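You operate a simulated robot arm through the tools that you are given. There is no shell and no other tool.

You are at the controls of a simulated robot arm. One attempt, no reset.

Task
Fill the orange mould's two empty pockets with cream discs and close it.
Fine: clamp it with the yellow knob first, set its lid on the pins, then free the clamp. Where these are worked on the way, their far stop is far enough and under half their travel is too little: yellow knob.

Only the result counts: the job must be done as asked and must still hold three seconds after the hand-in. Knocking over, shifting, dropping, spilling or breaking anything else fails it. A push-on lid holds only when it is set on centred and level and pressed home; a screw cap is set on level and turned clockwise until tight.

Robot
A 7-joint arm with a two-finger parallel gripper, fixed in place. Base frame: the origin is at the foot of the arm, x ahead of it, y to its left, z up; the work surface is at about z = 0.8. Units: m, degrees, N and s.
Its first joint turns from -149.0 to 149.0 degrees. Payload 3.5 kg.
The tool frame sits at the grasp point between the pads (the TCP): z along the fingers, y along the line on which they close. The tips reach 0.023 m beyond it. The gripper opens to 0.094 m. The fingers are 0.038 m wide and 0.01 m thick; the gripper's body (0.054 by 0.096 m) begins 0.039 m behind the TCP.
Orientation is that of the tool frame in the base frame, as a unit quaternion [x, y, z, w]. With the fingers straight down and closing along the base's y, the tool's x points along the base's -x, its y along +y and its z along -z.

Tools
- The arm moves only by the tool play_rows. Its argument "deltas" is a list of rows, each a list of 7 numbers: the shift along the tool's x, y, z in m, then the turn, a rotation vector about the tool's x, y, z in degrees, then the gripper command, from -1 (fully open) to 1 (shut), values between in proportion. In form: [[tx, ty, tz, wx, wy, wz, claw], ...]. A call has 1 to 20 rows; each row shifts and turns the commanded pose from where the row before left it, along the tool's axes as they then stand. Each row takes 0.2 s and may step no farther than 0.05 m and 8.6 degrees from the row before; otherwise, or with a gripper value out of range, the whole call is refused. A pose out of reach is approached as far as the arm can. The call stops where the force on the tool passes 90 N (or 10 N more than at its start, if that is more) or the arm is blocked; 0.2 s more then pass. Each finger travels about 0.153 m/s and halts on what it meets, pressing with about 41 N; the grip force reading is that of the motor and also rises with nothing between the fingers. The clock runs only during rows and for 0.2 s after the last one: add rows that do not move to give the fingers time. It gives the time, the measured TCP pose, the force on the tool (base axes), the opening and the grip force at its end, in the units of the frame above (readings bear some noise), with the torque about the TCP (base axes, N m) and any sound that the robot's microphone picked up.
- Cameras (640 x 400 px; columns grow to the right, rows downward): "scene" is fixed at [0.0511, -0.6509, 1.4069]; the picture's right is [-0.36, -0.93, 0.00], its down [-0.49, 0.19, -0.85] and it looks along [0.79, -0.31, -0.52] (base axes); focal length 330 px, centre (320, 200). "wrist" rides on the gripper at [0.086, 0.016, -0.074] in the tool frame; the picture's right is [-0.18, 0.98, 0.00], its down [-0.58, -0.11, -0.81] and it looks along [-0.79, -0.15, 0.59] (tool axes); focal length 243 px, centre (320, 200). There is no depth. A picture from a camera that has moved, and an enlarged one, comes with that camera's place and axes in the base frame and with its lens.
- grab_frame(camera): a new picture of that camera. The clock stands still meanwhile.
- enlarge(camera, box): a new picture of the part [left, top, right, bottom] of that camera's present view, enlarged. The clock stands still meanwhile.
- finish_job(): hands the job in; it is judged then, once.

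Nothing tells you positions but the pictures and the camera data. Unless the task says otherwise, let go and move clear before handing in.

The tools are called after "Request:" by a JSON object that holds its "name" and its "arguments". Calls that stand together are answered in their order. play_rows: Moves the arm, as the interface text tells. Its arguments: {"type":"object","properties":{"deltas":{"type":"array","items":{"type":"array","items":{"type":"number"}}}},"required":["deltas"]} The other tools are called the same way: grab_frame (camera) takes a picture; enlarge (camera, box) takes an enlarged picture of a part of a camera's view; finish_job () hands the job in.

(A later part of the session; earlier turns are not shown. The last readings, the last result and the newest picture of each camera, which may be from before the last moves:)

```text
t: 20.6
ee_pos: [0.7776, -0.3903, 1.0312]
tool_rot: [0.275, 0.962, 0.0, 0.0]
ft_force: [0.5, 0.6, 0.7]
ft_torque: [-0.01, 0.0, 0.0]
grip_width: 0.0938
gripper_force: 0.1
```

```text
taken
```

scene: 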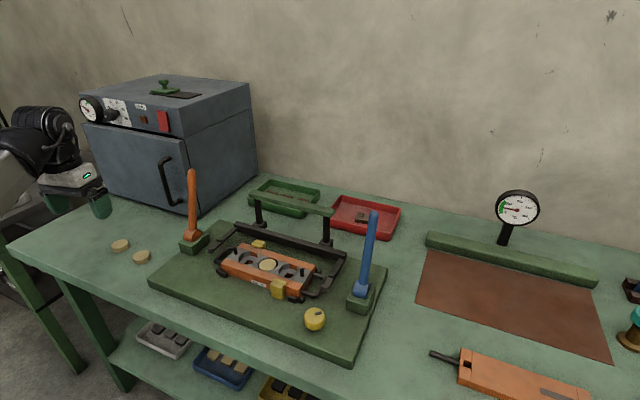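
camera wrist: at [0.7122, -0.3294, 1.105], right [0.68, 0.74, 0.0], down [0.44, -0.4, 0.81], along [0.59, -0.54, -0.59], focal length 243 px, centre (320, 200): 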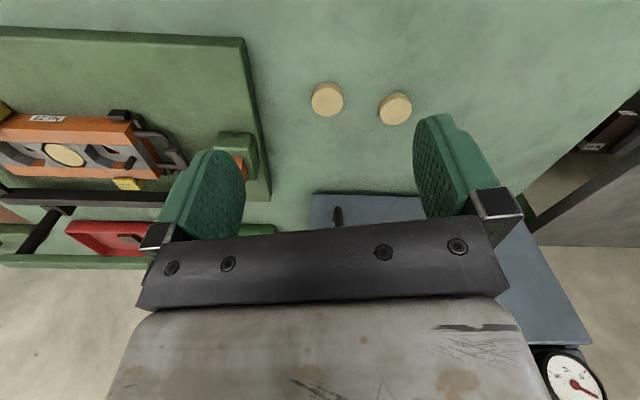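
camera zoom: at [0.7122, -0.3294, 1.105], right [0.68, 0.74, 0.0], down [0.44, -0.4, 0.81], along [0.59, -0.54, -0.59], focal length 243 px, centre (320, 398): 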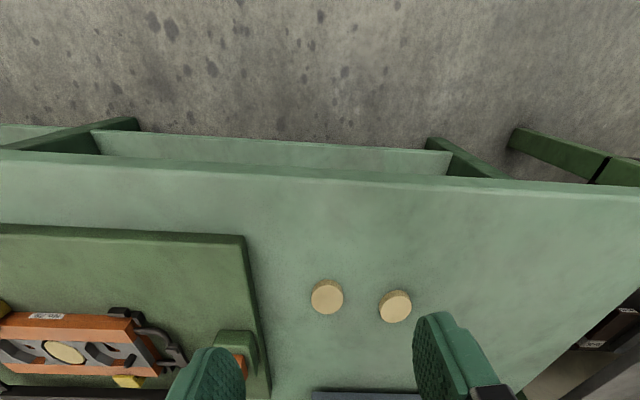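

Request:
{"name": "enlarge", "arguments": {"camera": "wrist", "box": [290, 60, 430, 140]}}

```text
4.57 times, centred on (360, 100) of wrist
camera zoom: at [0.7122, -0.3294, 1.105], right [0.68, 0.74, 0.0], down [0.44, -0.4, 0.81], along [0.59, -0.54, -0.59], focal length 1109 px, centre (137, 657)
```

zoom: 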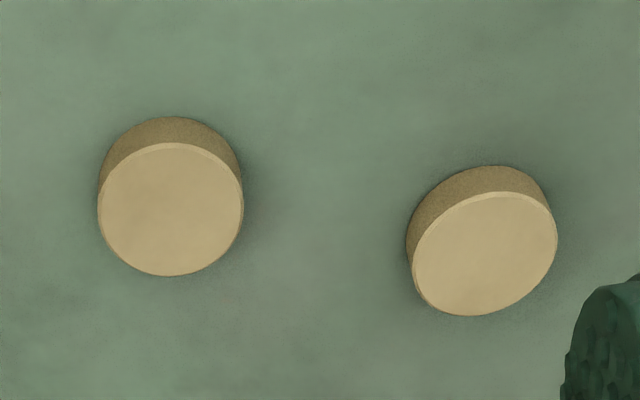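

Disc B is at about (0.850, -0.444) and disc A at about (0.923, -0.385), each about 41.5 mm across with tops near z 0.815. I'll hover over disc B first.

Request:
{"name": "play_rows", "arguments": {"deltas": [[-0.03, -0.0024, 0.033, 0, 0, 0, -1], [-0.03, -0.0024, 0.033, 0, 0, 0, -1], [-0.03, -0.0024, 0.033, 0, 0, 0, -1], [0, 0, 0.03, 0, 0, 0, -1], [0, 0, 0, 0, 0, 0, -1]]}}

Request:
{"name": "enlarge", "arguments": {"camera": "wrist", "box": [160, 0, 500, 210]}}

Request:
{"name": "enlarge", "arguments": {"camera": "scene", "box": [60, 170, 240, 290]}}

```text
t: 21.8
ee_pos: [0.8473, -0.4399, 0.9002]
tool_rot: [0.276, 0.961, 0.0, 0.0]
ft_force: [0.6, 0.6, -0.3]
ft_torque: [-0.04, -0.01, 0.0]
grip_width: 0.0938
gripper_force: 0.0
```

```text
1.88 times, centred on (330, 105) of wrist
camera zoom: at [0.7832, -0.38, 0.9749], right [0.68, 0.74, 0.0], down [0.44, -0.4, 0.81], along [0.59, -0.55, -0.59], focal length 457 px, centre (301, 379)
```

zoom: 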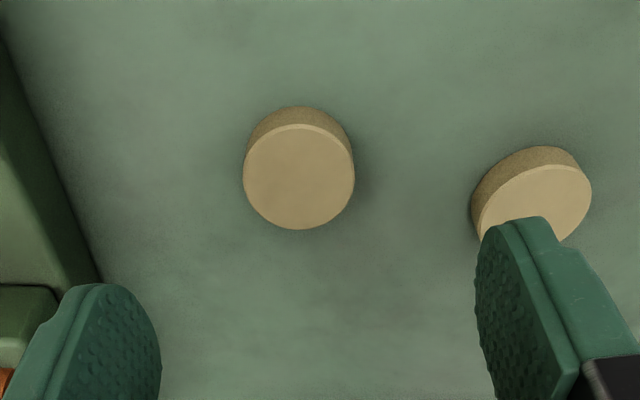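

```text
3.33 times, centred on (150, 230) of scene
camera zoom: at [0.0511, -0.6509, 1.4069], right [-0.36, -0.93, 0.0], down [-0.49, 0.19, -0.85], along [0.79, -0.31, -0.52], focal length 1101 px, centre (887, 100)
```

zoom: 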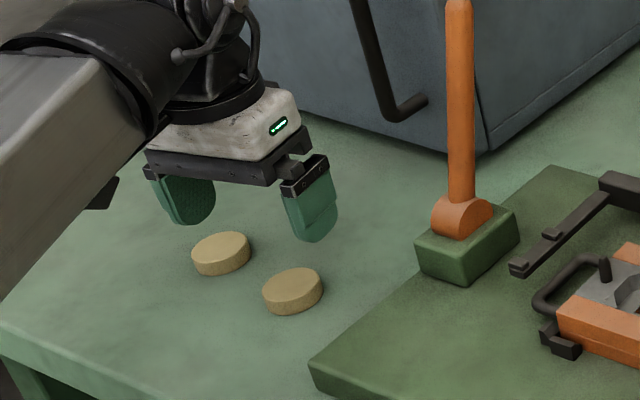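

Disc B measures (0.850, -0.443) from here. I'll centre on it, descend with the fingers part open and check how far down the arm reaches.

Request:
{"name": "play_rows", "arguments": {"deltas": [[-0.0035, -0.001, 0.02, 0, 0, 0, -0.3], [0, 0, 0.025, 0, 0, 0, -0.3], [0, 0, 0.015, 0, 0, 0, -0.3], [0, 0, 0.008, 0, 0, 0, -0.3], [0, 0, 0, 0, 0, 0, -0.3]]}}

Request:
{"name": "enlarge", "arguments": {"camera": "wrist", "box": [160, 50, 500, 260]}}

Request:
{"name": "enlarge", "arguments": {"camera": "scene", "box": [100, 220, 190, 280]}}

```text
t: 23.0
ee_pos: [0.8502, -0.4438, 0.8324]
tool_rot: [0.275, 0.961, 0.0, -0.001]
ft_force: [0.2, 0.2, 0.6]
ft_torque: [-0.03, 0.03, -0.02]
grip_width: 0.0612
gripper_force: 0.1
```

```text
1.88 times, centred on (330, 155) of wrist
camera zoom: at [0.786, -0.3847, 0.9067], right [0.68, 0.74, 0.0], down [0.44, -0.4, 0.81], along [0.59, -0.55, -0.59], focal length 457 px, centre (301, 285)
```

zoom: 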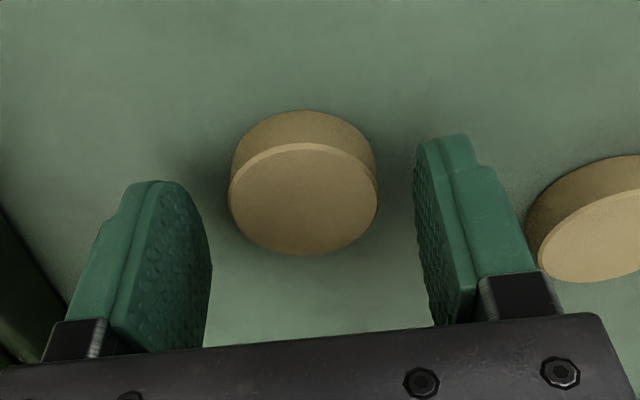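

```text
6.67 times, centred on (145, 250) of scene
camera zoom: at [0.0511, -0.6509, 1.4069], right [-0.36, -0.93, 0.0], down [-0.49, 0.19, -0.85], along [0.79, -0.31, -0.52], focal length 2203 px, centre (1487, -133)
```

zoom: 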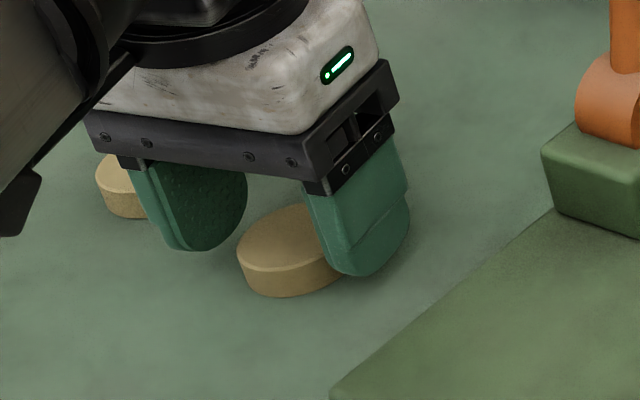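

The disc is centred within 1 mm. I'll lower 2.5 mm so the tips hold the top 7 mm, then grip.

Request:
{"name": "play_rows", "arguments": {"deltas": [[0, 0, 0.0025, 0, 0, 0, -0.3], [0, 0, 0, 0, 0, 0, 0.0], [0, 0, 0, 0, 0, 0, 1], [0, 0, 0, 0, 0, 0, 1], [0, 0, 0, 0, 0, 0, 1]]}}

Request:
{"name": "enlarge", "arguments": {"camera": "wrist", "box": [160, 50, 500, 260]}}

```text
t: 24.2
ee_pos: [0.8507, -0.4455, 0.8299]
tool_rot: [0.275, 0.961, 0.0, -0.001]
ft_force: [-0.4, 0.0, 0.3]
ft_torque: [0.02, -0.01, 0.0]
grip_width: 0.0405
gripper_force: 40.7
```

```text
1.88 times, centred on (330, 155) of wrist
camera zoom: at [0.7868, -0.3853, 0.9041], right [0.68, 0.74, 0.0], down [0.44, -0.4, 0.81], along [0.59, -0.55, -0.59], focal length 457 px, centre (301, 285)
```

zoom: 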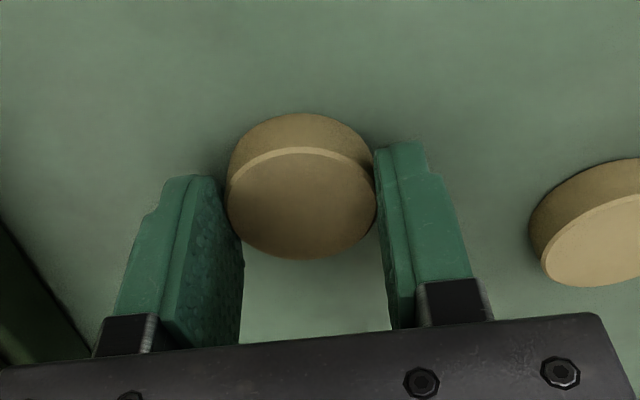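

The disc is gripped at 40.5 mm. I'll lift it straight up, retreat inward away from the orange lever, then travel to the mould.

Request:
{"name": "play_rows", "arguments": {"deltas": [[0, 0, -0.02, 0, 0, 0, 1], [0, 0, -0.04, 0, 0, 0, 1], [0, 0, -0.045, 0, 0, 0, 1], [0, 0, -0.045, 0, 0, 0, 1], [0, 0, -0.045, 0, 0, 0, 1], [0.0308, -0.012, -0.0125, 0, 0, 0, 1], [0.0308, -0.012, -0.0125, 0, 0, 0, 1], [0.0308, -0.012, -0.0125, 0, 0, 0, 1], [0.0308, -0.012, -0.0125, 0, 0, 0, 1], [-0.0042, -0.0445, 0, 0, 0, 0, 1], [-0.0042, -0.0445, 0, 0, 0, 0, 1], [-0.0042, -0.0445, 0, 0, 0, 0, 1], [-0.0042, -0.0445, 0, 0, 0, 0, 1], [-0.0042, -0.0445, 0, 0, 0, 0, 1], [-0.0042, -0.0445, 0, 0, 0, 0, 1], [0, 0, 0, 0, 0, 6.5, 1], [0, 0, 0, 0, 0, 6.5, 1], [0, 0, 0, 0, 0, 0, 1]]}}

Request:
{"name": "grab_frame", "arguments": {"camera": "wrist"}}

Request:
{"name": "enlarge", "arguments": {"camera": "wrist", "box": [220, 0, 460, 150]}}

Request:
{"name": "grab_frame", "arguments": {"camera": "scene"}}

```text
t: 28.0
ee_pos: [0.6029, -0.6616, 1.075]
tool_rot: [0.383, 0.924, 0.0, 0.0]
ft_force: [-0.5, 0.7, -0.2]
ft_torque: [-0.02, -0.01, 0.01]
grip_width: 0.0405
gripper_force: 41.0
```

```text
taken
camera wrist: at [0.5535, -0.5874, 1.1499], right [0.83, 0.56, 0.0], down [0.33, -0.49, 0.81], along [0.45, -0.67, -0.59], focal length 243 px, centre (320, 200)
```

wrist: 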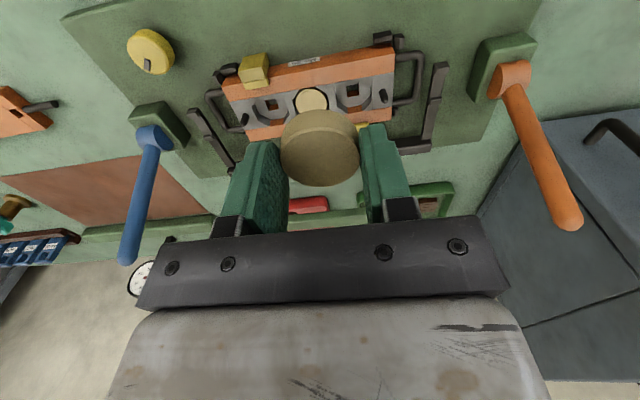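

```text
2.67 times, centred on (340, 75) of wrist
camera zoom: at [0.5535, -0.5874, 1.1499], right [0.83, 0.56, 0.0], down [0.33, -0.49, 0.81], along [0.45, -0.67, -0.59], focal length 647 px, centre (267, 533)
```

zoom: 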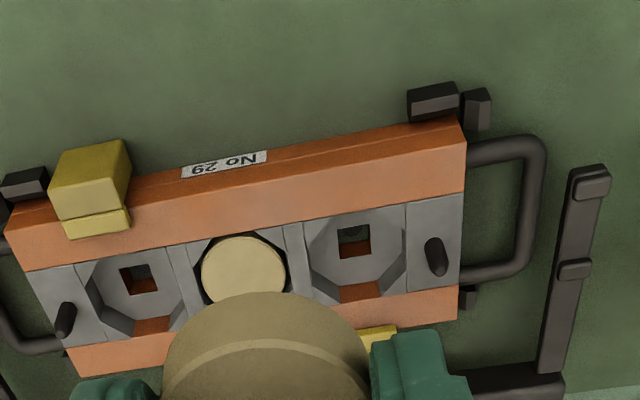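

```text
taken
```

scene: 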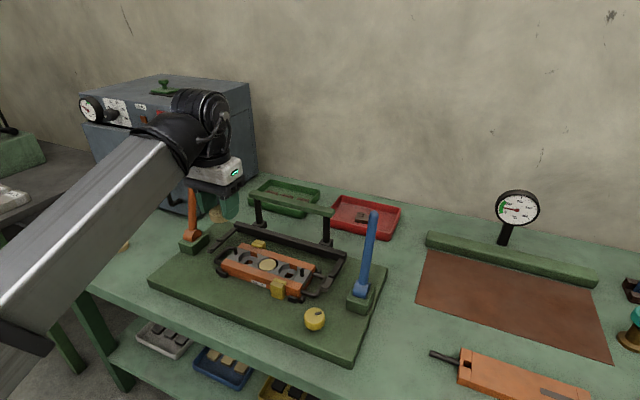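

The disc holds well, and from this view I take the right pocket at about (0.606, -0.779), the left at (0.684, -0.701), and the mould top near z 0.861. I'll close along a line 60° off the mould's long axis so the fingers clear pins and clamps, and hover over the right pocket.

Request:
{"name": "play_rows", "arguments": {"deltas": [[-0.0288, -0.0277, 0.025, 0, 0, 0, 1], [-0.0288, -0.0277, 0.025, 0, 0, 0, 1], [-0.0288, -0.0277, 0.025, 0, 0, 0, 1], [0, 0, 0, 0, 0, 7.5, 1], [0, 0, 0, 0, 0, 7.5, 1], [0, 0, 0, 0, 0, 7.5, 1], [0, 0, 0, 0, 0, 7.5, 1], [0, 0, 0, 0, 0, 7.5, 1], [0, 0, 0, 0, 0, 7.5, 1], [0, 0, 0, 0, 0, 7.5, 1], [0, 0, 0, 0, 0, 7.5, 1], [0, 0, 0, 0, 0, 0, 1]]}}

Request:
{"name": "enlarge", "arguments": {"camera": "wrist", "box": [160, 0, 480, 200]}}

Request:
{"name": "enlarge", "arguments": {"camera": "scene", "box": [200, 190, 360, 310]}}

```text
t: 30.6
ee_pos: [0.6033, -0.7813, 1.0011]
tool_rot: [0.794, 0.608, 0.0, -0.001]
ft_force: [0.0, 0.2, -0.6]
ft_torque: [0.0, -0.02, -0.01]
grip_width: 0.0404
gripper_force: 41.0
```

```text
2.00 times, centred on (320, 100) of wrist
camera zoom: at [0.6417, -0.701, 1.0759], right [0.9, -0.43, 0.0], down [-0.26, -0.53, 0.81], along [-0.35, -0.73, -0.59], focal length 485 px, centre (320, 400)
```

zoom: 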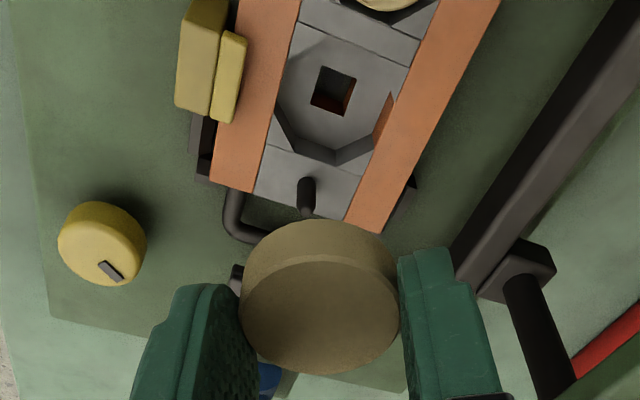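

```text
3.33 times, centred on (280, 250) of scene
camera zoom: at [0.0511, -0.6509, 1.4069], right [-0.36, -0.93, 0.0], down [-0.49, 0.19, -0.85], along [0.79, -0.31, -0.52], focal length 1101 px, centre (453, 33)
```

zoom: 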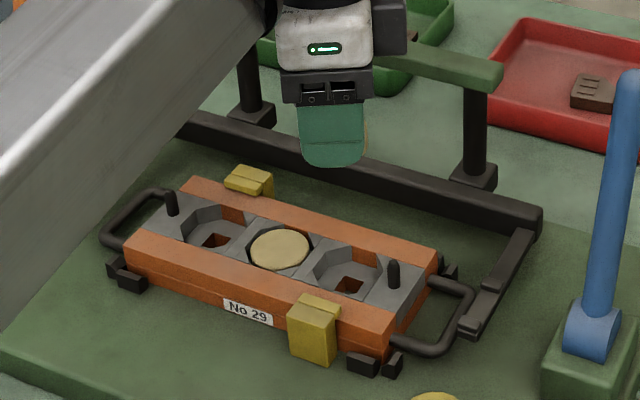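

Request:
{"name": "enlarge", "arguments": {"camera": "wrist", "box": [270, 0, 400, 110]}}

Request:
{"name": "enlarge", "arguments": {"camera": "scene", "box": [240, 240, 330, 310]}}

```text
3.64 times, centred on (335, 55) of wrist
camera zoom: at [0.6417, -0.701, 1.0759], right [0.9, -0.43, 0.0], down [-0.26, -0.53, 0.81], along [-0.35, -0.73, -0.59], focal length 882 px, centre (266, 727)
```

zoom: 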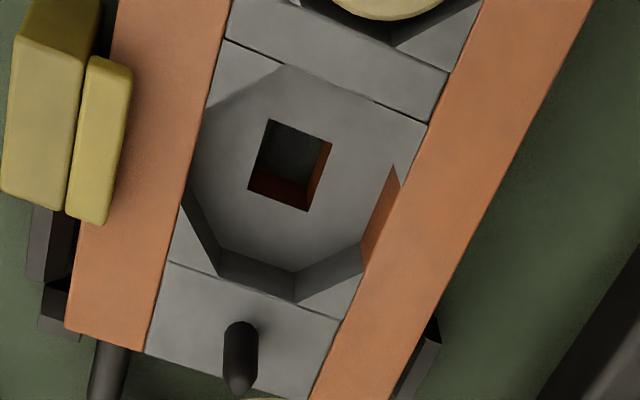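

```text
5.71 times, centred on (285, 275) of scene
camera zoom: at [0.0511, -0.6509, 1.4069], right [-0.36, -0.93, 0.0], down [-0.49, 0.19, -0.85], along [0.79, -0.31, -0.52], focal length 1888 px, centre (520, -229)
```

zoom: 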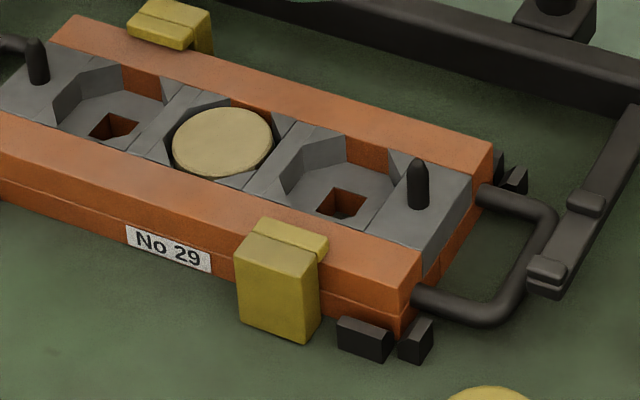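

Triangulating from two wrist views puts the right pocket centre at about (0.607, -0.786) with the mould top near z 0.856. I'll correct for that and come down to about 10 mm above the mould to check.

Request:
{"name": "play_rows", "arguments": {"deltas": [[-0.0061, 0.0046, 0.02, 0, 0, 0, 1], [0, 0, 0.03, 0, 0, 0, 1], [0, 0, 0.03, 0, 0, 0, 1], [0, 0, 0.025, 0, 0, 0, 1], [0, 0, 0, 0, 0, 0, 1]]}}

Request:
{"name": "enlarge", "arguments": {"camera": "wrist", "box": [160, 20, 480, 220]}}

Request:
{"name": "enlarge", "arguments": {"camera": "scene", "box": [240, 230, 340, 300]}}

```text
t: 31.8
ee_pos: [0.608, -0.7857, 0.8973]
tool_rot: [0.794, 0.608, 0.0, 0.0]
ft_force: [0.9, 1.2, -0.5]
ft_torque: [0.02, 0.02, -0.02]
grip_width: 0.0403
gripper_force: 40.7
```

```text
2.00 times, centred on (320, 120) of wrist
camera zoom: at [0.6459, -0.7062, 0.9721], right [0.9, -0.43, 0.0], down [-0.26, -0.53, 0.81], along [-0.35, -0.73, -0.59], focal length 485 px, centre (320, 360)
```

zoom: 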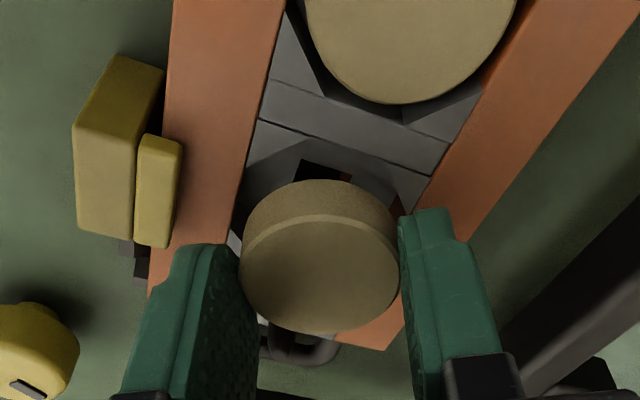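

```text
5.71 times, centred on (290, 265) of scene
camera zoom: at [0.0511, -0.6509, 1.4069], right [-0.36, -0.93, 0.0], down [-0.49, 0.19, -0.85], along [0.79, -0.31, -0.52], focal length 1888 px, centre (491, -171)
```

zoom: 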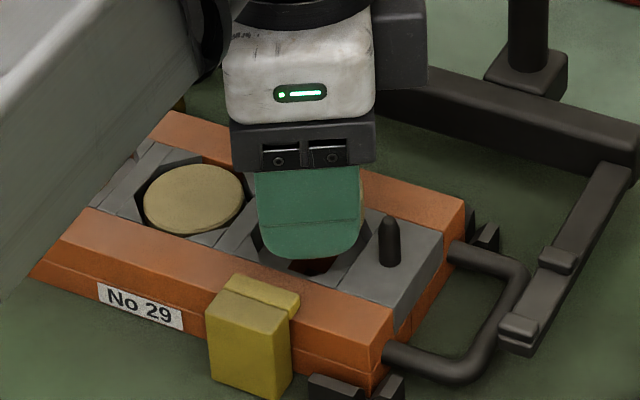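

The disc centre is about 4–5 mm short of the pocket centre (0.6067, -0.7864). I'll shift onto it and lower gently until the disc starts into the pocket.

Request:
{"name": "play_rows", "arguments": {"deltas": [[-0.0046, -0.0013, 0, 0, 0, 0, 1], [0, 0, 0.005, 0, 0, 0, 1], [0, 0, 0, 0, 0, 0, 1]]}}

Request:
{"name": "enlarge", "arguments": {"camera": "wrist", "box": [160, 20, 480, 220]}}

Request:
{"name": "enlarge", "arguments": {"camera": "scene", "box": [260, 240, 320, 290]}}

```text
t: 32.6
ee_pos: [0.6041, -0.7906, 0.8908]
tool_rot: [0.793, 0.609, -0.001, -0.001]
ft_force: [-0.4, -0.7, 0.6]
ft_torque: [-0.01, 0.03, 0.04]
grip_width: 0.0401
gripper_force: 41.0
```

```text
2.00 times, centred on (320, 120) of wrist
camera zoom: at [0.6429, -0.7114, 0.9664], right [0.9, -0.43, 0.0], down [-0.26, -0.53, 0.81], along [-0.35, -0.73, -0.59], focal length 485 px, centre (320, 360)
```

zoom: 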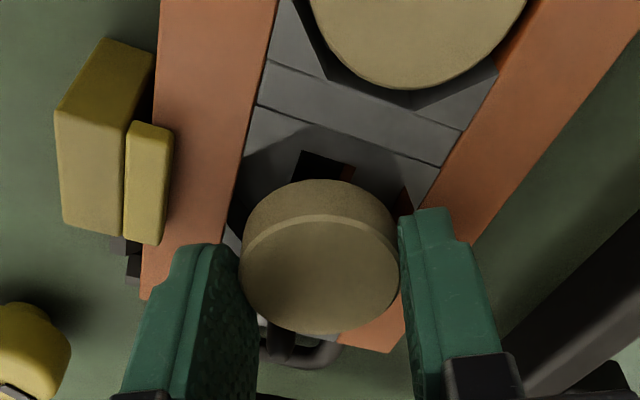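

```text
8.00 times, centred on (290, 265) of scene
camera zoom: at [0.0511, -0.6509, 1.4069], right [-0.36, -0.93, 0.0], down [-0.49, 0.19, -0.85], along [0.79, -0.31, -0.52], focal length 2643 px, centre (560, -320)
```

zoom: 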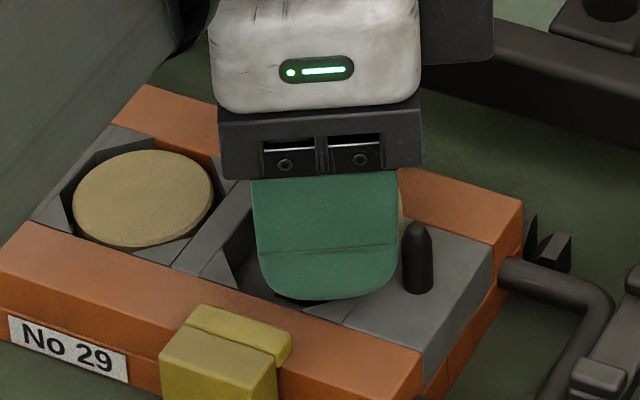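

The disc is within about 1 mm of the pocket centre. Lowering in small steps while watching the force.

Request:
{"name": "play_rows", "arguments": {"deltas": [[0, 0.0005, 0.003, 0, 0, 0, 1], [0, 0, 0.003, 0, 0, 0, 1], [0, 0, 0, 0, 0, 0, 1]]}}

Request:
{"name": "enlarge", "arguments": {"camera": "wrist", "box": [160, 20, 480, 220]}}

Request:
{"name": "enlarge", "arguments": {"camera": "scene", "box": [260, 240, 320, 290]}}

```text
t: 33.4
ee_pos: [0.6052, -0.791, 0.8884]
tool_rot: [0.793, 0.609, 0.0, 0.002]
ft_force: [2.5, 3.0, 44.5]
ft_torque: [-0.55, 0.02, -0.02]
grip_width: 0.0405
gripper_force: 41.0
```

```text
2.00 times, centred on (320, 120) of wrist
camera zoom: at [0.6431, -0.7109, 0.9635], right [0.9, -0.43, 0.0], down [-0.26, -0.53, 0.81], along [-0.35, -0.73, -0.59], focal length 485 px, centre (320, 360)
```

zoom: 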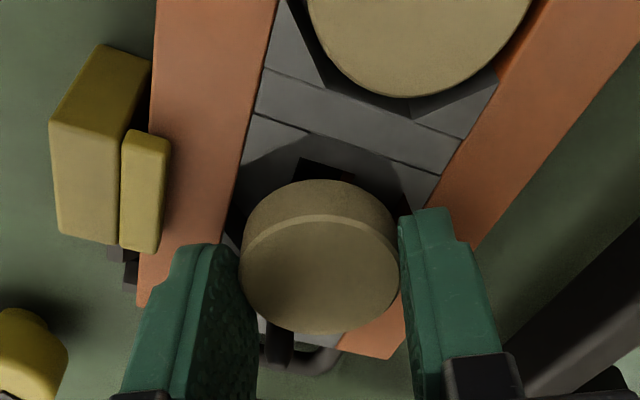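

```text
8.00 times, centred on (290, 265) of scene
camera zoom: at [0.0511, -0.6509, 1.4069], right [-0.36, -0.93, 0.0], down [-0.49, 0.19, -0.85], along [0.79, -0.31, -0.52], focal length 2643 px, centre (560, -320)
```

zoom: 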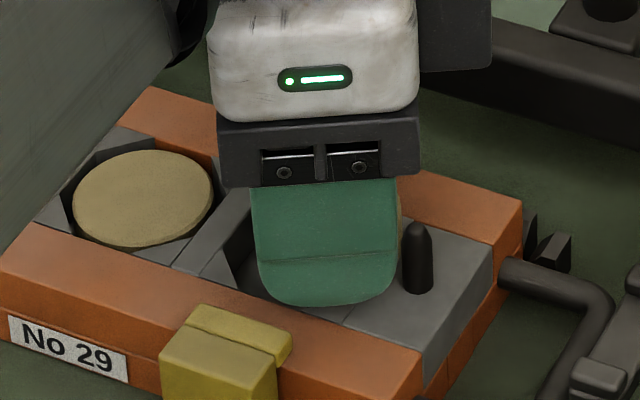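

There was contact at 44 N with the disc bottom near z 0.858, so it is resting on a rim. Both views suggest it is about 2 mm too far in -y. I'll raise slightly, shift and look again.

Request:
{"name": "play_rows", "arguments": {"deltas": [[0, 0, -0.008, 0, 0, 0, 1], [0.0019, -0.0004, 0, 0, 0, 0, 1], [0, 0, 0, 0, 0, 0, 1]]}}

Request:
{"name": "enlarge", "arguments": {"camera": "wrist", "box": [220, 60, 420, 200]}}

Request:
{"name": "enlarge", "arguments": {"camera": "scene", "box": [260, 240, 320, 290]}}

```text
t: 34.2
ee_pos: [0.6052, -0.7901, 0.8935]
tool_rot: [0.793, 0.609, 0.0, 0.0]
ft_force: [0.5, 0.3, -0.1]
ft_torque: [0.0, 0.0, -0.01]
grip_width: 0.0403
gripper_force: 41.3
```

```text
2.86 times, centred on (320, 130) of wrist
camera zoom: at [0.6431, -0.7101, 0.9674], right [0.9, -0.43, 0.0], down [-0.26, -0.53, 0.81], along [-0.35, -0.73, -0.59], focal length 693 px, centre (320, 400)
```

zoom: 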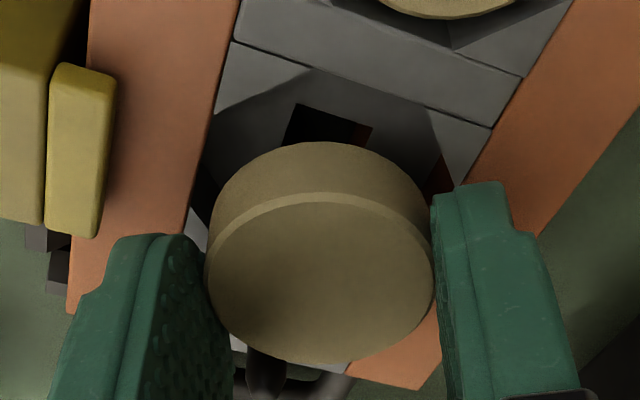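

```text
8.00 times, centred on (290, 265) of scene
camera zoom: at [0.0511, -0.6509, 1.4069], right [-0.36, -0.93, 0.0], down [-0.49, 0.19, -0.85], along [0.79, -0.31, -0.52], focal length 2643 px, centre (560, -320)
```

zoom: 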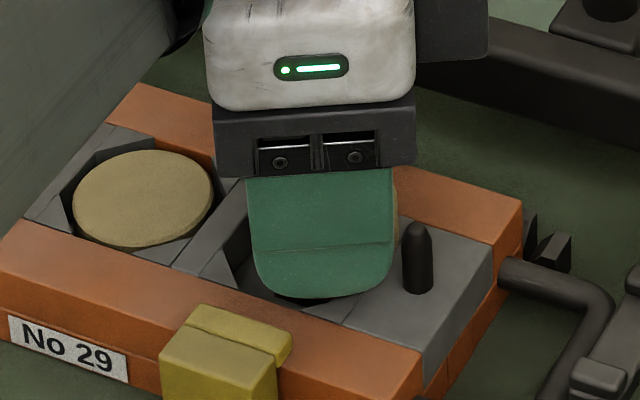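

The contact torque places the touch on the -y side of the disc, so the shift in +y was right. I'll add about 1.5 mm more and try again gently.

Request:
{"name": "play_rows", "arguments": {"deltas": [[0.0016, 0.0005, 0, 0, 0, 0, 1], [0, 0, 0.003, 0, 0, 0, 1], [0, 0, 0.003, 0, 0, 0, 1], [0, 0, 0, 0, 0, 0, 1]]}}

```text
t: 35.2
ee_pos: [0.6062, -0.7879, 0.8896]
tool_rot: [0.794, 0.608, 0.0, 0.002]
ft_force: [3.3, -2.8, 21.6]
ft_torque: [-0.46, 0.12, 0.06]
grip_width: 0.0406
gripper_force: 41.5
```

Now the contact is on the +e side (towards the pin), so the disc must move about 2 mm the other way. Raise, shift and retry.

Request:
{"name": "play_rows", "arguments": {"deltas": [[0, 0, -0.005, 0, 0, 0, 1], [0.002, 0.0008, 0, 0, 0, 0, 1], [0, 0, 0, 0, 0, 0, 1], [0, 0, 0.0025, 0, 0, 0, 1], [0, 0, 0.0025, 0, 0, 0, 1], [0, 0, 0, 0, 0, 0, 1]]}}

```text
t: 36.6
ee_pos: [0.6072, -0.7864, 0.8868]
tool_rot: [0.793, 0.609, 0.0, 0.0]
ft_force: [-0.2, 0.2, -0.5]
ft_torque: [-0.01, -0.01, 0.01]
grip_width: 0.0403
gripper_force: 40.6
```

No contact this time at the same height, so the disc is entering the pocket. Continuing down in small steps.

Request:
{"name": "play_rows", "arguments": {"deltas": [[0, 0, 0.002, 0, 0, 0, 1], [0, 0, 0.002, 0, 0, 0, 1], [0, 0, 0, 0, 0, 0, 1]]}}

Request:
{"name": "enlarge", "arguments": {"camera": "wrist", "box": [220, 60, 420, 200]}}

Request:
{"name": "enlarge", "arguments": {"camera": "scene", "box": [260, 240, 320, 290]}}

```text
t: 37.4
ee_pos: [0.6079, -0.787, 0.8836]
tool_rot: [0.793, 0.609, 0.0, 0.001]
ft_force: [0.3, 0.6, 0.0]
ft_torque: [0.04, 0.01, 0.03]
grip_width: 0.0405
gripper_force: 41.2
```

```text
2.86 times, centred on (320, 130) of wrist
camera zoom: at [0.6459, -0.7073, 0.958], right [0.9, -0.43, 0.0], down [-0.26, -0.53, 0.81], along [-0.35, -0.73, -0.59], focal length 693 px, centre (320, 400)
```

zoom: 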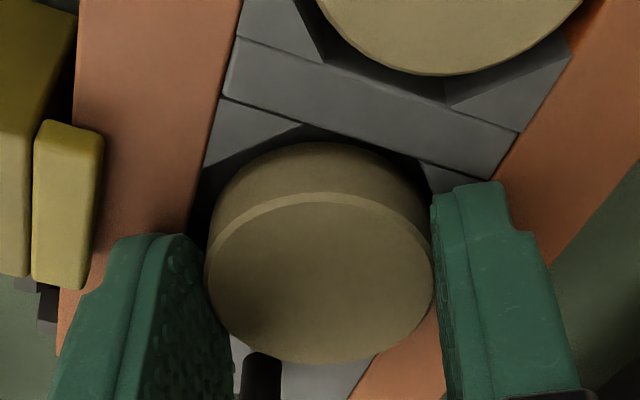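

```text
8.00 times, centred on (290, 265) of scene
camera zoom: at [0.0511, -0.6509, 1.4069], right [-0.36, -0.93, 0.0], down [-0.49, 0.19, -0.85], along [0.79, -0.31, -0.52], focal length 2643 px, centre (560, -320)
```

zoom: 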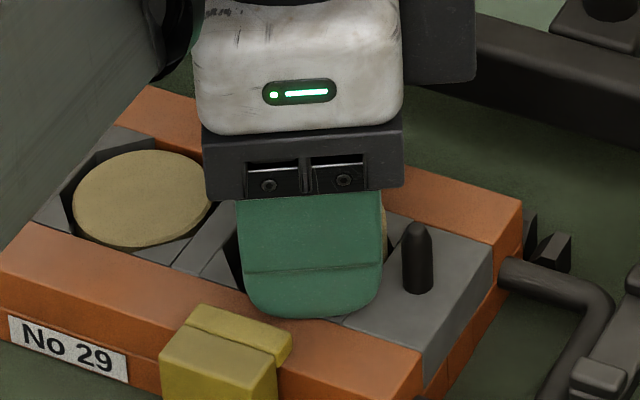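

The disc is about 5 mm into the pocket with no force. I'll open the fingers just a little to release it, then lift and check.

Request:
{"name": "play_rows", "arguments": {"deltas": [[0, 0, 0, 0, 0, 0, 0.1], [0, 0, 0, 0, 0, 0, 0.04], [0, 0, 0, 0, 0, 0, 0.04], [0, 0, -0.005, 0, 0, 0, 0.04], [0, 0, -0.015, 0, 0, 0, 0.04], [0, 0, 0, 0, 0, 0, 0.04]]}}

Request:
{"name": "enlarge", "arguments": {"camera": "wrist", "box": [200, 0, 440, 200]}}

Request:
{"name": "enlarge", "arguments": {"camera": "scene", "box": [260, 240, 320, 290]}}

```text
t: 38.8
ee_pos: [0.6078, -0.7869, 0.9039]
tool_rot: [0.794, 0.608, 0.0, -0.001]
ft_force: [0.4, 0.7, 1.1]
ft_torque: [0.01, 0.0, 0.04]
grip_width: 0.0451
gripper_force: 0.0
```

```text
2.00 times, centred on (320, 100) of wrist
camera zoom: at [0.646, -0.7066, 0.9776], right [0.9, -0.43, 0.0], down [-0.26, -0.53, 0.81], along [-0.35, -0.73, -0.59], focal length 485 px, centre (320, 400)
```

zoom: 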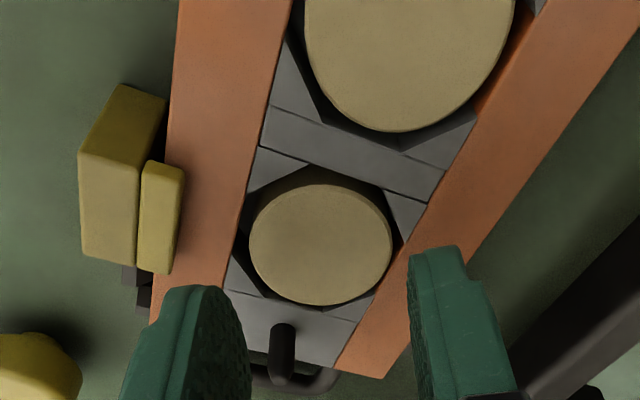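

```text
8.00 times, centred on (290, 265) of scene
camera zoom: at [0.0511, -0.6509, 1.4069], right [-0.36, -0.93, 0.0], down [-0.49, 0.19, -0.85], along [0.79, -0.31, -0.52], focal length 2643 px, centre (560, -320)
```

zoom: 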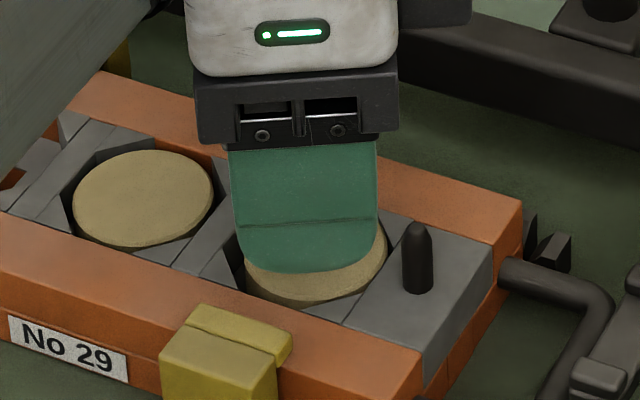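

The disc has dropped flat into the right pocket. Now I'll lift and go back for disc A by the same safe route.

Request:
{"name": "play_rows", "arguments": {"deltas": [[0, 0, -0.04, 0, 0, 0, 0.04], [0, 0, -0.045, 0, 0, 0, 0.04], [0, 0, -0.045, 0, 0, 0, -1], [0, 0, -0.045, 0, 0, 0, -1], [0.035, -0.0115, 0, 0, 0, 0, -1], [0.035, -0.0115, 0, 0, 0, 0, -1], [0.035, -0.0115, 0, 0, 0, 0, -1], [0.035, -0.0115, 0, 0, 0, 0, -1], [0.0447, 0.0121, 0, 0, 0, 0, -1], [0.0447, 0.0121, 0, 0, 0, 0, -1], [0.0447, 0.0121, 0, 0, 0, 0, -1], [0.0447, 0.0121, 0, 0, 0, 0, -1], [0.0447, 0.0121, 0, 0, 0, 0, -1], [0.0447, 0.0121, 0, 0, 0, 0, -1], [0, 0, 0, 0, 0, 0, -1]]}}

Request:
{"name": "play_rows", "arguments": {"deltas": [[0, 0, 0, 0, 0, -8.1, -1], [0, 0, 0, 0, 0, -8.1, -1], [0, 0, 0, 0, 0, -8.1, -1], [0, 0, 0, 0, 0, -8.1, -1], [0, 0, 0, 0, 0, -8.1, -1], [0, 0, 0, 0, 0, -8.1, -1], [0, 0, 0, 0, 0, -8.1, -1], [0, 0, 0, 0, 0, -8.1, -1], [0, 0, 0, 0, 0, -8.1, -1], [0, 0, 0, 0, 0, -8.1, -1], [0, 0, 0, 0, 0, 0, -1]]}}

Request:
{"name": "grab_frame", "arguments": {"camera": "wrist"}}

Request:
{"name": "enlarge", "arguments": {"camera": "scene", "box": [200, 220, 360, 320]}}

```text
t: 42.0
ee_pos: [0.7384, -0.4, 1.0815]
tool_rot: [0.794, 0.608, 0.0, -0.001]
ft_force: [-0.4, 0.1, 0.6]
ft_torque: [0.0, -0.01, -0.04]
grip_width: 0.0941
gripper_force: 0.0
```

```text
t: 44.4
ee_pos: [0.7391, -0.3997, 1.0788]
tool_rot: [0.206, 0.979, 0.0, 0.0]
ft_force: [0.7, -1.5, -0.7]
ft_torque: [-0.01, -0.11, 0.03]
grip_width: 0.0941
gripper_force: 0.0
```

```text
taken
camera wrist: at [0.6661, -0.3492, 1.1534], right [0.57, 0.82, 0.0], down [0.49, -0.33, 0.81], along [0.66, -0.46, -0.59], focal length 243 px, centre (320, 200)
```

wrist: 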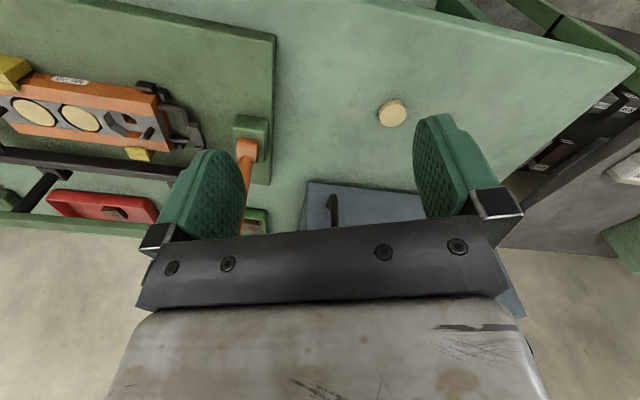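

```text
4.00 times, centred on (280, 270) of scene
camera zoom: at [0.0511, -0.6509, 1.4069], right [-0.36, -0.93, 0.0], down [-0.49, 0.19, -0.85], along [0.79, -0.31, -0.52], focal length 1322 px, centre (480, -80)
```

zoom: 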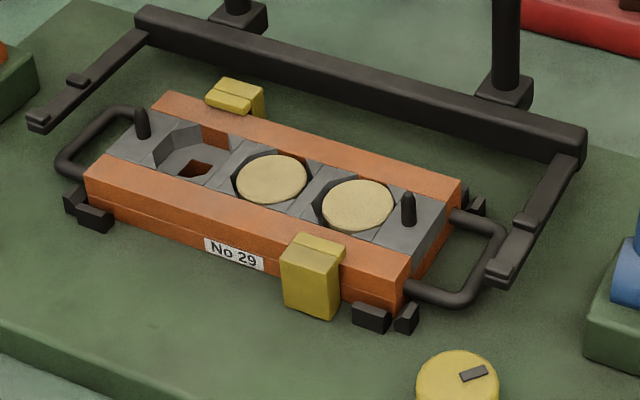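

Two of the three pockets are now full and the left one is open. I'll go over disc A, which is near (0.921, -0.385).

Request:
{"name": "play_rows", "arguments": {"deltas": [[-0.0266, 0.0144, 0.0298, 0, 0, 0, -1], [-0.0266, 0.0144, 0.0298, 0, 0, 0, -1], [-0.0266, 0.0144, 0.0298, 0, 0, 0, -1], [-0.0266, 0.0144, 0.0298, 0, 0, 0, -1], [-0.0266, 0.0144, 0.0298, 0, 0, 0, -1], [-0.0266, 0.0144, 0.0298, 0, 0, 0, -1], [0, 0, 0, 0, 0, 0, -1]]}}

Request:
{"name": "enlarge", "arguments": {"camera": "wrist", "box": [160, 0, 500, 210]}}

Request:
{"name": "grab_frame", "arguments": {"camera": "scene"}}

```text
t: 46.0
ee_pos: [0.9199, -0.3873, 0.8999]
tool_rot: [0.208, 0.978, 0.001, 0.0]
ft_force: [0.6, 0.0, -0.4]
ft_torque: [0.0, -0.01, 0.01]
grip_width: 0.094
gripper_force: 0.1
```

```text
1.88 times, centred on (330, 105) of wrist
camera zoom: at [0.8479, -0.3364, 0.9741], right [0.57, 0.82, 0.0], down [0.49, -0.34, 0.81], along [0.66, -0.46, -0.59], focal length 457 px, centre (301, 379)
```

zoom: 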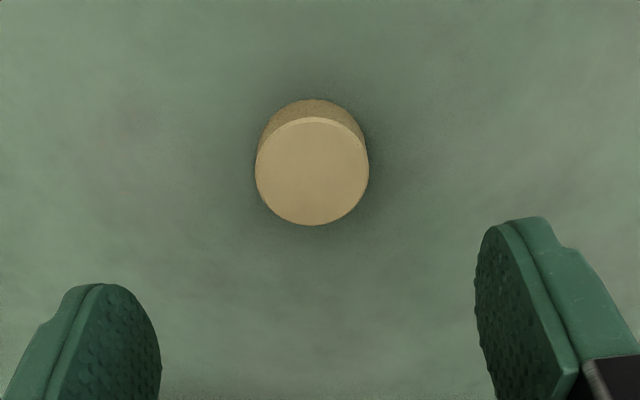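

```text
taken
```

scene: 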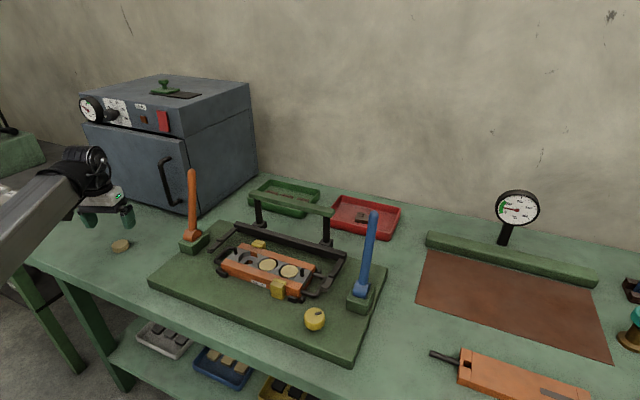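

Request:
{"name": "play_rows", "arguments": {"deltas": [[-0.0022, 0.0043, 0.02, 0, 0, 0, -0.3], [0, 0, 0.025, 0, 0, 0, -0.3], [0, 0, 0.015, 0, 0, 0, -0.3], [0, 0, 0.008, 0, 0, 0, -0.3], [0, 0, 0, 0, 0, 0, -0.3]]}}

Request:
{"name": "enlarge", "arguments": {"camera": "wrist", "box": [160, 50, 500, 260]}}

```text
t: 47.2
ee_pos: [0.9234, -0.3829, 0.8303]
tool_rot: [0.207, 0.978, 0.0, 0.0]
ft_force: [-0.1, 0.0, -0.7]
ft_torque: [-0.05, 0.05, -0.02]
grip_width: 0.0613
gripper_force: 0.0
```

```text
1.88 times, centred on (330, 155) of wrist
camera zoom: at [0.8519, -0.332, 0.9055], right [0.57, 0.82, 0.0], down [0.49, -0.34, 0.81], along [0.66, -0.46, -0.59], focal length 457 px, centre (301, 285)
```

zoom: 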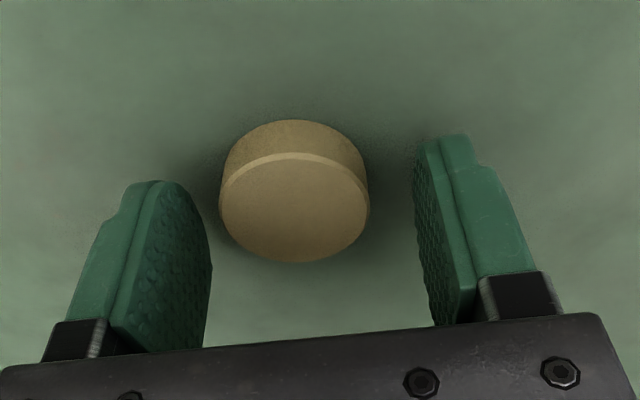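

Reach is fine here. I'll centre by 1.8 mm and grip disc A.

Request:
{"name": "play_rows", "arguments": {"deltas": [[0, -0.0018, 0.0005, 0, 0, 0, -0.3], [0, 0, 0, 0, 0, 0, 0.0], [0, 0, 0, 0, 0, 0, 1], [0, 0, 0, 0, 0, 0, 1], [0, 0, 0, 0, 0, 0, 1]]}}

Request:
{"name": "enlarge", "arguments": {"camera": "wrist", "box": [160, 50, 500, 260]}}

```text
t: 48.4
ee_pos: [0.9239, -0.3846, 0.8304]
tool_rot: [0.207, 0.978, 0.0, 0.001]
ft_force: [-0.3, -0.5, -0.1]
ft_torque: [-0.01, 0.0, -0.01]
grip_width: 0.0405
gripper_force: 41.2
```

```text
1.88 times, centred on (330, 155) of wrist
camera zoom: at [0.8511, -0.334, 0.9055], right [0.57, 0.82, 0.0], down [0.49, -0.34, 0.81], along [0.66, -0.46, -0.59], focal length 457 px, centre (301, 285)
```

zoom: 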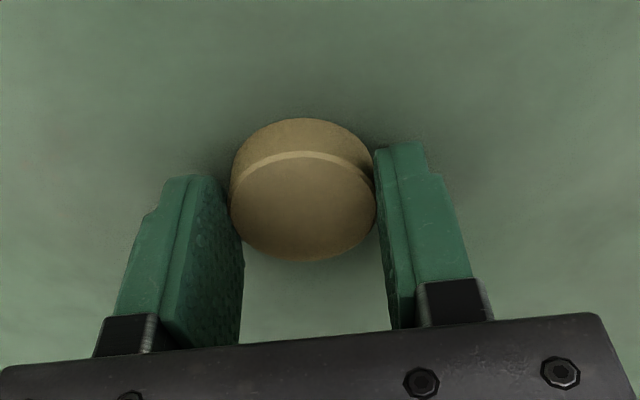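

Disc A is gripped. Lifting it and travelling back to the mould's left pocket.

Request:
{"name": "play_rows", "arguments": {"deltas": [[0, 0, -0.02, 0, 0, 0, 1], [0, 0, -0.04, 0, 0, 0, 1], [0, 0, -0.045, 0, 0, 0, 1], [0, 0, -0.045, 0, 0, 0, 1], [0, 0, -0.045, 0, 0, 0, 1], [0.0325, -0.0176, -0.01, 0, 0, 0, 1], [0.0325, -0.0176, -0.01, 0, 0, 0, 1], [0.0325, -0.0176, -0.01, 0, 0, 0, 1], [0.0325, -0.0176, -0.01, 0, 0, 0, 1], [0.0325, -0.0176, -0.01, 0, 0, 0, 1], [0.0035, -0.0416, 0, 0, 0, 0, 1], [0.0035, -0.0416, 0, 0, 0, 0, 1], [0.0035, -0.0416, 0, 0, 0, 0, 1], [0.0035, -0.0416, 0, 0, 0, 0, 1], [0.0035, -0.0416, 0, 0, 0, 0, 1], [0.0035, -0.0416, 0, 0, 0, 0, 1], [0, 0, 0, 0, 0, 0, 1]]}}

Request:
{"name": "play_rows", "arguments": {"deltas": [[0, 0, 0, 0, 0, 8.1, 1], [0, 0, 0, 0, 0, 8.1, 1], [0, 0, 0, 0, 0, 8.1, 1], [0, 0, 0, 0, 0, 8.1, 1], [0, 0, 0, 0, 0, 8.1, 1], [0, 0, 0, 0, 0, 8.1, 1], [0, 0, 0, 0, 0, 8.1, 1], [0, 0, 0, 0, 0, 8.1, 1], [0, 0, 0, 0, 0, 8.1, 1], [0, 0, 0, 0, 0, 8.1, 1], [0, 0, 0, 0, 0, 0, 1]]}}

Request:
{"name": "grab_frame", "arguments": {"camera": "scene"}}

Request:
{"name": "grab_frame", "arguments": {"camera": "wrist"}}

```text
t: 52.0
ee_pos: [0.6195, -0.6176, 1.0764]
tool_rot: [0.206, 0.979, 0.0, -0.001]
ft_force: [-0.3, -0.5, -0.2]
ft_torque: [-0.04, 0.02, -0.04]
grip_width: 0.0404
gripper_force: 41.3
```

```text
t: 54.4
ee_pos: [0.6165, -0.6186, 1.0762]
tool_rot: [0.794, 0.608, 0.0, 0.0]
ft_force: [0.7, -0.3, -0.5]
ft_torque: [-0.01, 0.0, 0.03]
grip_width: 0.0401
gripper_force: 40.9
```

```text
taken
```

scene: 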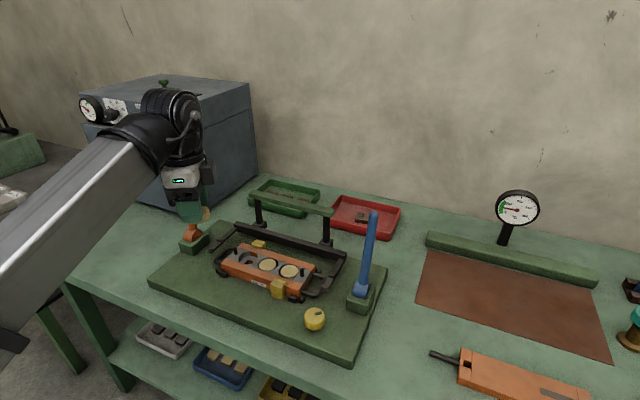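

```text
taken
camera wrist: at [0.6558, -0.5377, 1.1505], right [0.9, -0.43, 0.0], down [-0.26, -0.53, 0.81], along [-0.35, -0.73, -0.59], focal length 243 px, centre (320, 200)
```

wrist: 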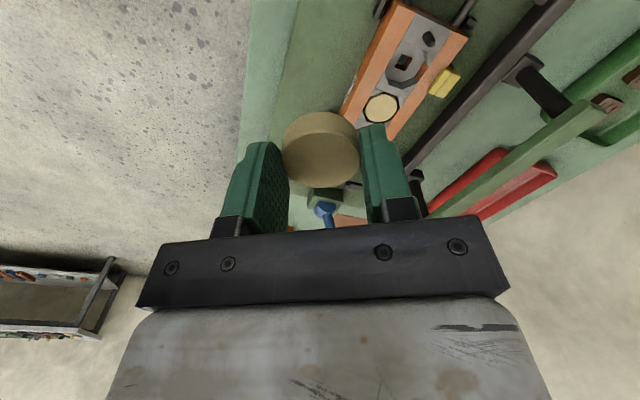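

Request:
{"name": "play_rows", "arguments": {"deltas": [[-0.0174, 0.0226, 0.035, 0, 0, 0, 1], [-0.0174, 0.0226, 0.035, 0, 0, 0, 1], [-0.0174, 0.0226, 0.035, 0, 0, 0, 1], [-0.0174, 0.0226, 0.03, 0, 0, 0, 1], [0, 0, 0, 0, 0, 0, 1]]}}

Request:
{"name": "enlarge", "arguments": {"camera": "wrist", "box": [200, 0, 440, 200]}}

Request:
{"name": "enlarge", "arguments": {"camera": "scene", "box": [215, 225, 305, 285]}}

```text
t: 55.6
ee_pos: [0.6903, -0.7093, 0.9404]
tool_rot: [0.793, 0.609, 0.0, 0.0]
ft_force: [0.3, -0.1, 0.3]
ft_torque: [-0.01, 0.01, -0.02]
grip_width: 0.0404
gripper_force: 41.2
```

```text
2.00 times, centred on (320, 100) of wrist
camera zoom: at [0.728, -0.6301, 1.0154], right [0.9, -0.43, 0.0], down [-0.26, -0.53, 0.81], along [-0.35, -0.73, -0.59], focal length 485 px, centre (320, 400)
```

zoom: 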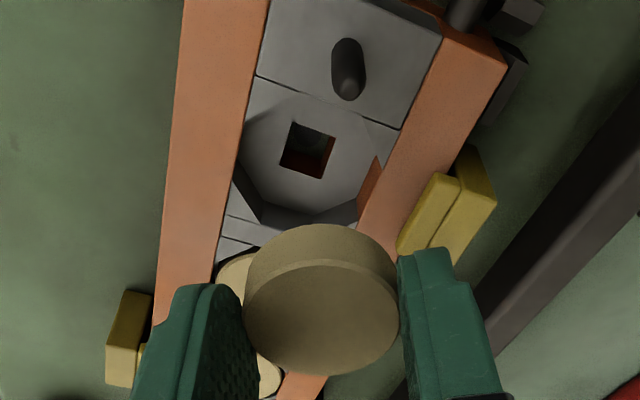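

```text
6.67 times, centred on (260, 255) of scene
camera zoom: at [0.0511, -0.6509, 1.4069], right [-0.36, -0.93, 0.0], down [-0.49, 0.19, -0.85], along [0.79, -0.31, -0.52], focal length 2203 px, centre (720, -167)
```

zoom: 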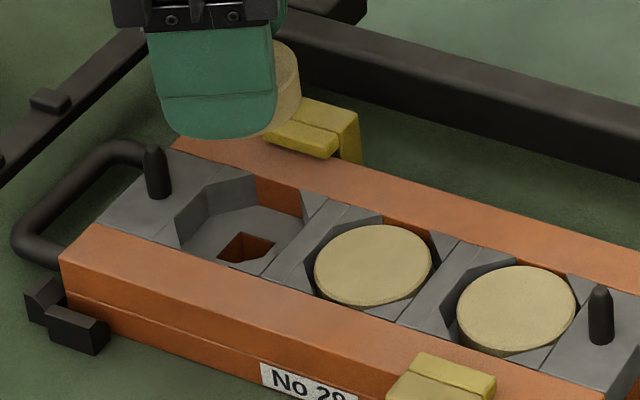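

The back clamp sits close to the left pocket on the side where a finger would go at this yaw. I'll turn the tool to yaw 0, closing along base y, so that both fingers clear clamp and pin.

Request:
{"name": "play_rows", "arguments": {"deltas": [[0, 0, -0.01, 0, 0, -8.08, 1], [0, 0, 0, 0, 0, -8.08, 1], [0, 0, 0, 0, 0, -8.08, 1], [0, 0, 0, 0, 0, -8.08, 1], [0, 0, 0, 0, 0, -8.08, 1], [0, 0, 0, 0, 0, -8.08, 1], [0, 0, 0, 0, 0, -8.08, 1], [0, 0, 0, 0, 0, -8.08, 1], [0, 0, 0, 0, 0, -8.08, 1], [0, 0, 0, 0, 0, -8.08, 1], [0, 0, 0, 0, 0, -8.08, 1], [0, 0, 0, 0, 0, -8.08, 1], [0, 0, 0, 0, 0, -8.08, 1], [0, 0, 0, 0, 0, 0, 1]]}}

Request:
{"name": "enlarge", "arguments": {"camera": "wrist", "box": [200, 0, 440, 200]}}

Request:
{"name": "enlarge", "arguments": {"camera": "scene", "box": [215, 225, 305, 285]}}

```text
t: 58.6
ee_pos: [0.6871, -0.7084, 0.9511]
tool_rot: [-0.002, 1.0, 0.0, 0.0]
ft_force: [0.1, 0.7, -1.2]
ft_torque: [-0.01, 0.01, -0.04]
grip_width: 0.0407
gripper_force: 41.0
```

```text
2.00 times, centred on (320, 100) of wrist
camera zoom: at [0.6004, -0.692, 1.0251], right [0.18, 0.98, 0.0], down [0.58, -0.11, 0.81], along [0.79, -0.15, -0.59], focal length 485 px, centre (320, 400)
```

zoom: 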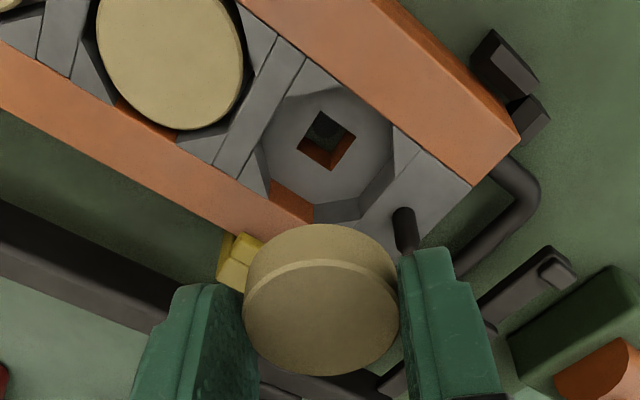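

```text
6.67 times, centred on (260, 255) of scene
camera zoom: at [0.0511, -0.6509, 1.4069], right [-0.36, -0.93, 0.0], down [-0.49, 0.19, -0.85], along [0.79, -0.31, -0.52], focal length 2203 px, centre (720, -167)
```

zoom: 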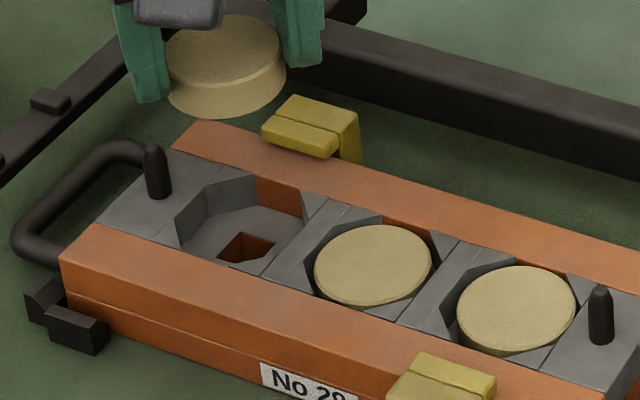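

Now the scene camera sees the disc and pocket clearly. Pocket centre about (0.6866, -0.7063); I'll correct by 2 mm and descend to just above the mould.

Request:
{"name": "play_rows", "arguments": {"deltas": [[-0.0008, 0.0019, 0.02, 0, 0, 0, 1], [0, 0, 0.02, 0, 0, 0, 1], [0, 0, 0.015, 0, 0, 0, 1], [0, 0, 0, 0, 0, 0, 1]]}}

Request:
{"name": "enlarge", "arguments": {"camera": "wrist", "box": [220, 60, 420, 200]}}

Request:
{"name": "enlarge", "arguments": {"camera": "scene", "box": [215, 225, 305, 285]}}

```text
t: 59.6
ee_pos: [0.6865, -0.7067, 0.8933]
tool_rot: [0.0, 1.0, 0.0, 0.0]
ft_force: [-1.2, 0.7, -0.5]
ft_torque: [-0.03, 0.01, 0.0]
grip_width: 0.0405
gripper_force: 40.3
```

```text
2.86 times, centred on (320, 130) of wrist
camera zoom: at [0.6006, -0.6905, 0.9685], right [0.18, 0.98, 0.0], down [0.58, -0.11, 0.81], along [0.79, -0.15, -0.59], focal length 693 px, centre (320, 400)
```

zoom: 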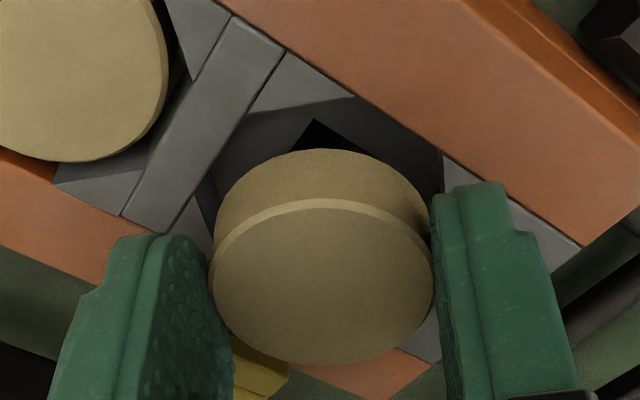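

```text
6.67 times, centred on (260, 255) of scene
camera zoom: at [0.0511, -0.6509, 1.4069], right [-0.36, -0.93, 0.0], down [-0.49, 0.19, -0.85], along [0.79, -0.31, -0.52], focal length 2203 px, centre (720, -167)
```

zoom: 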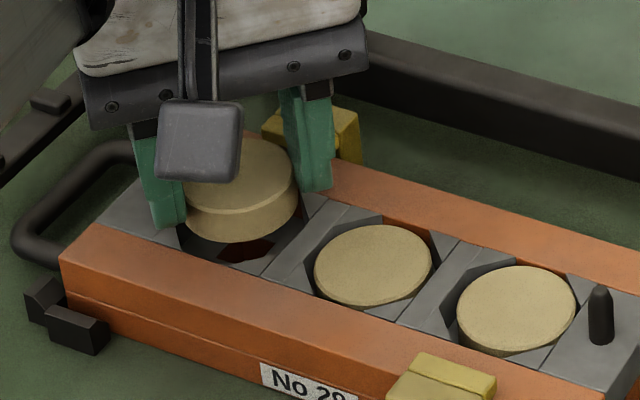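

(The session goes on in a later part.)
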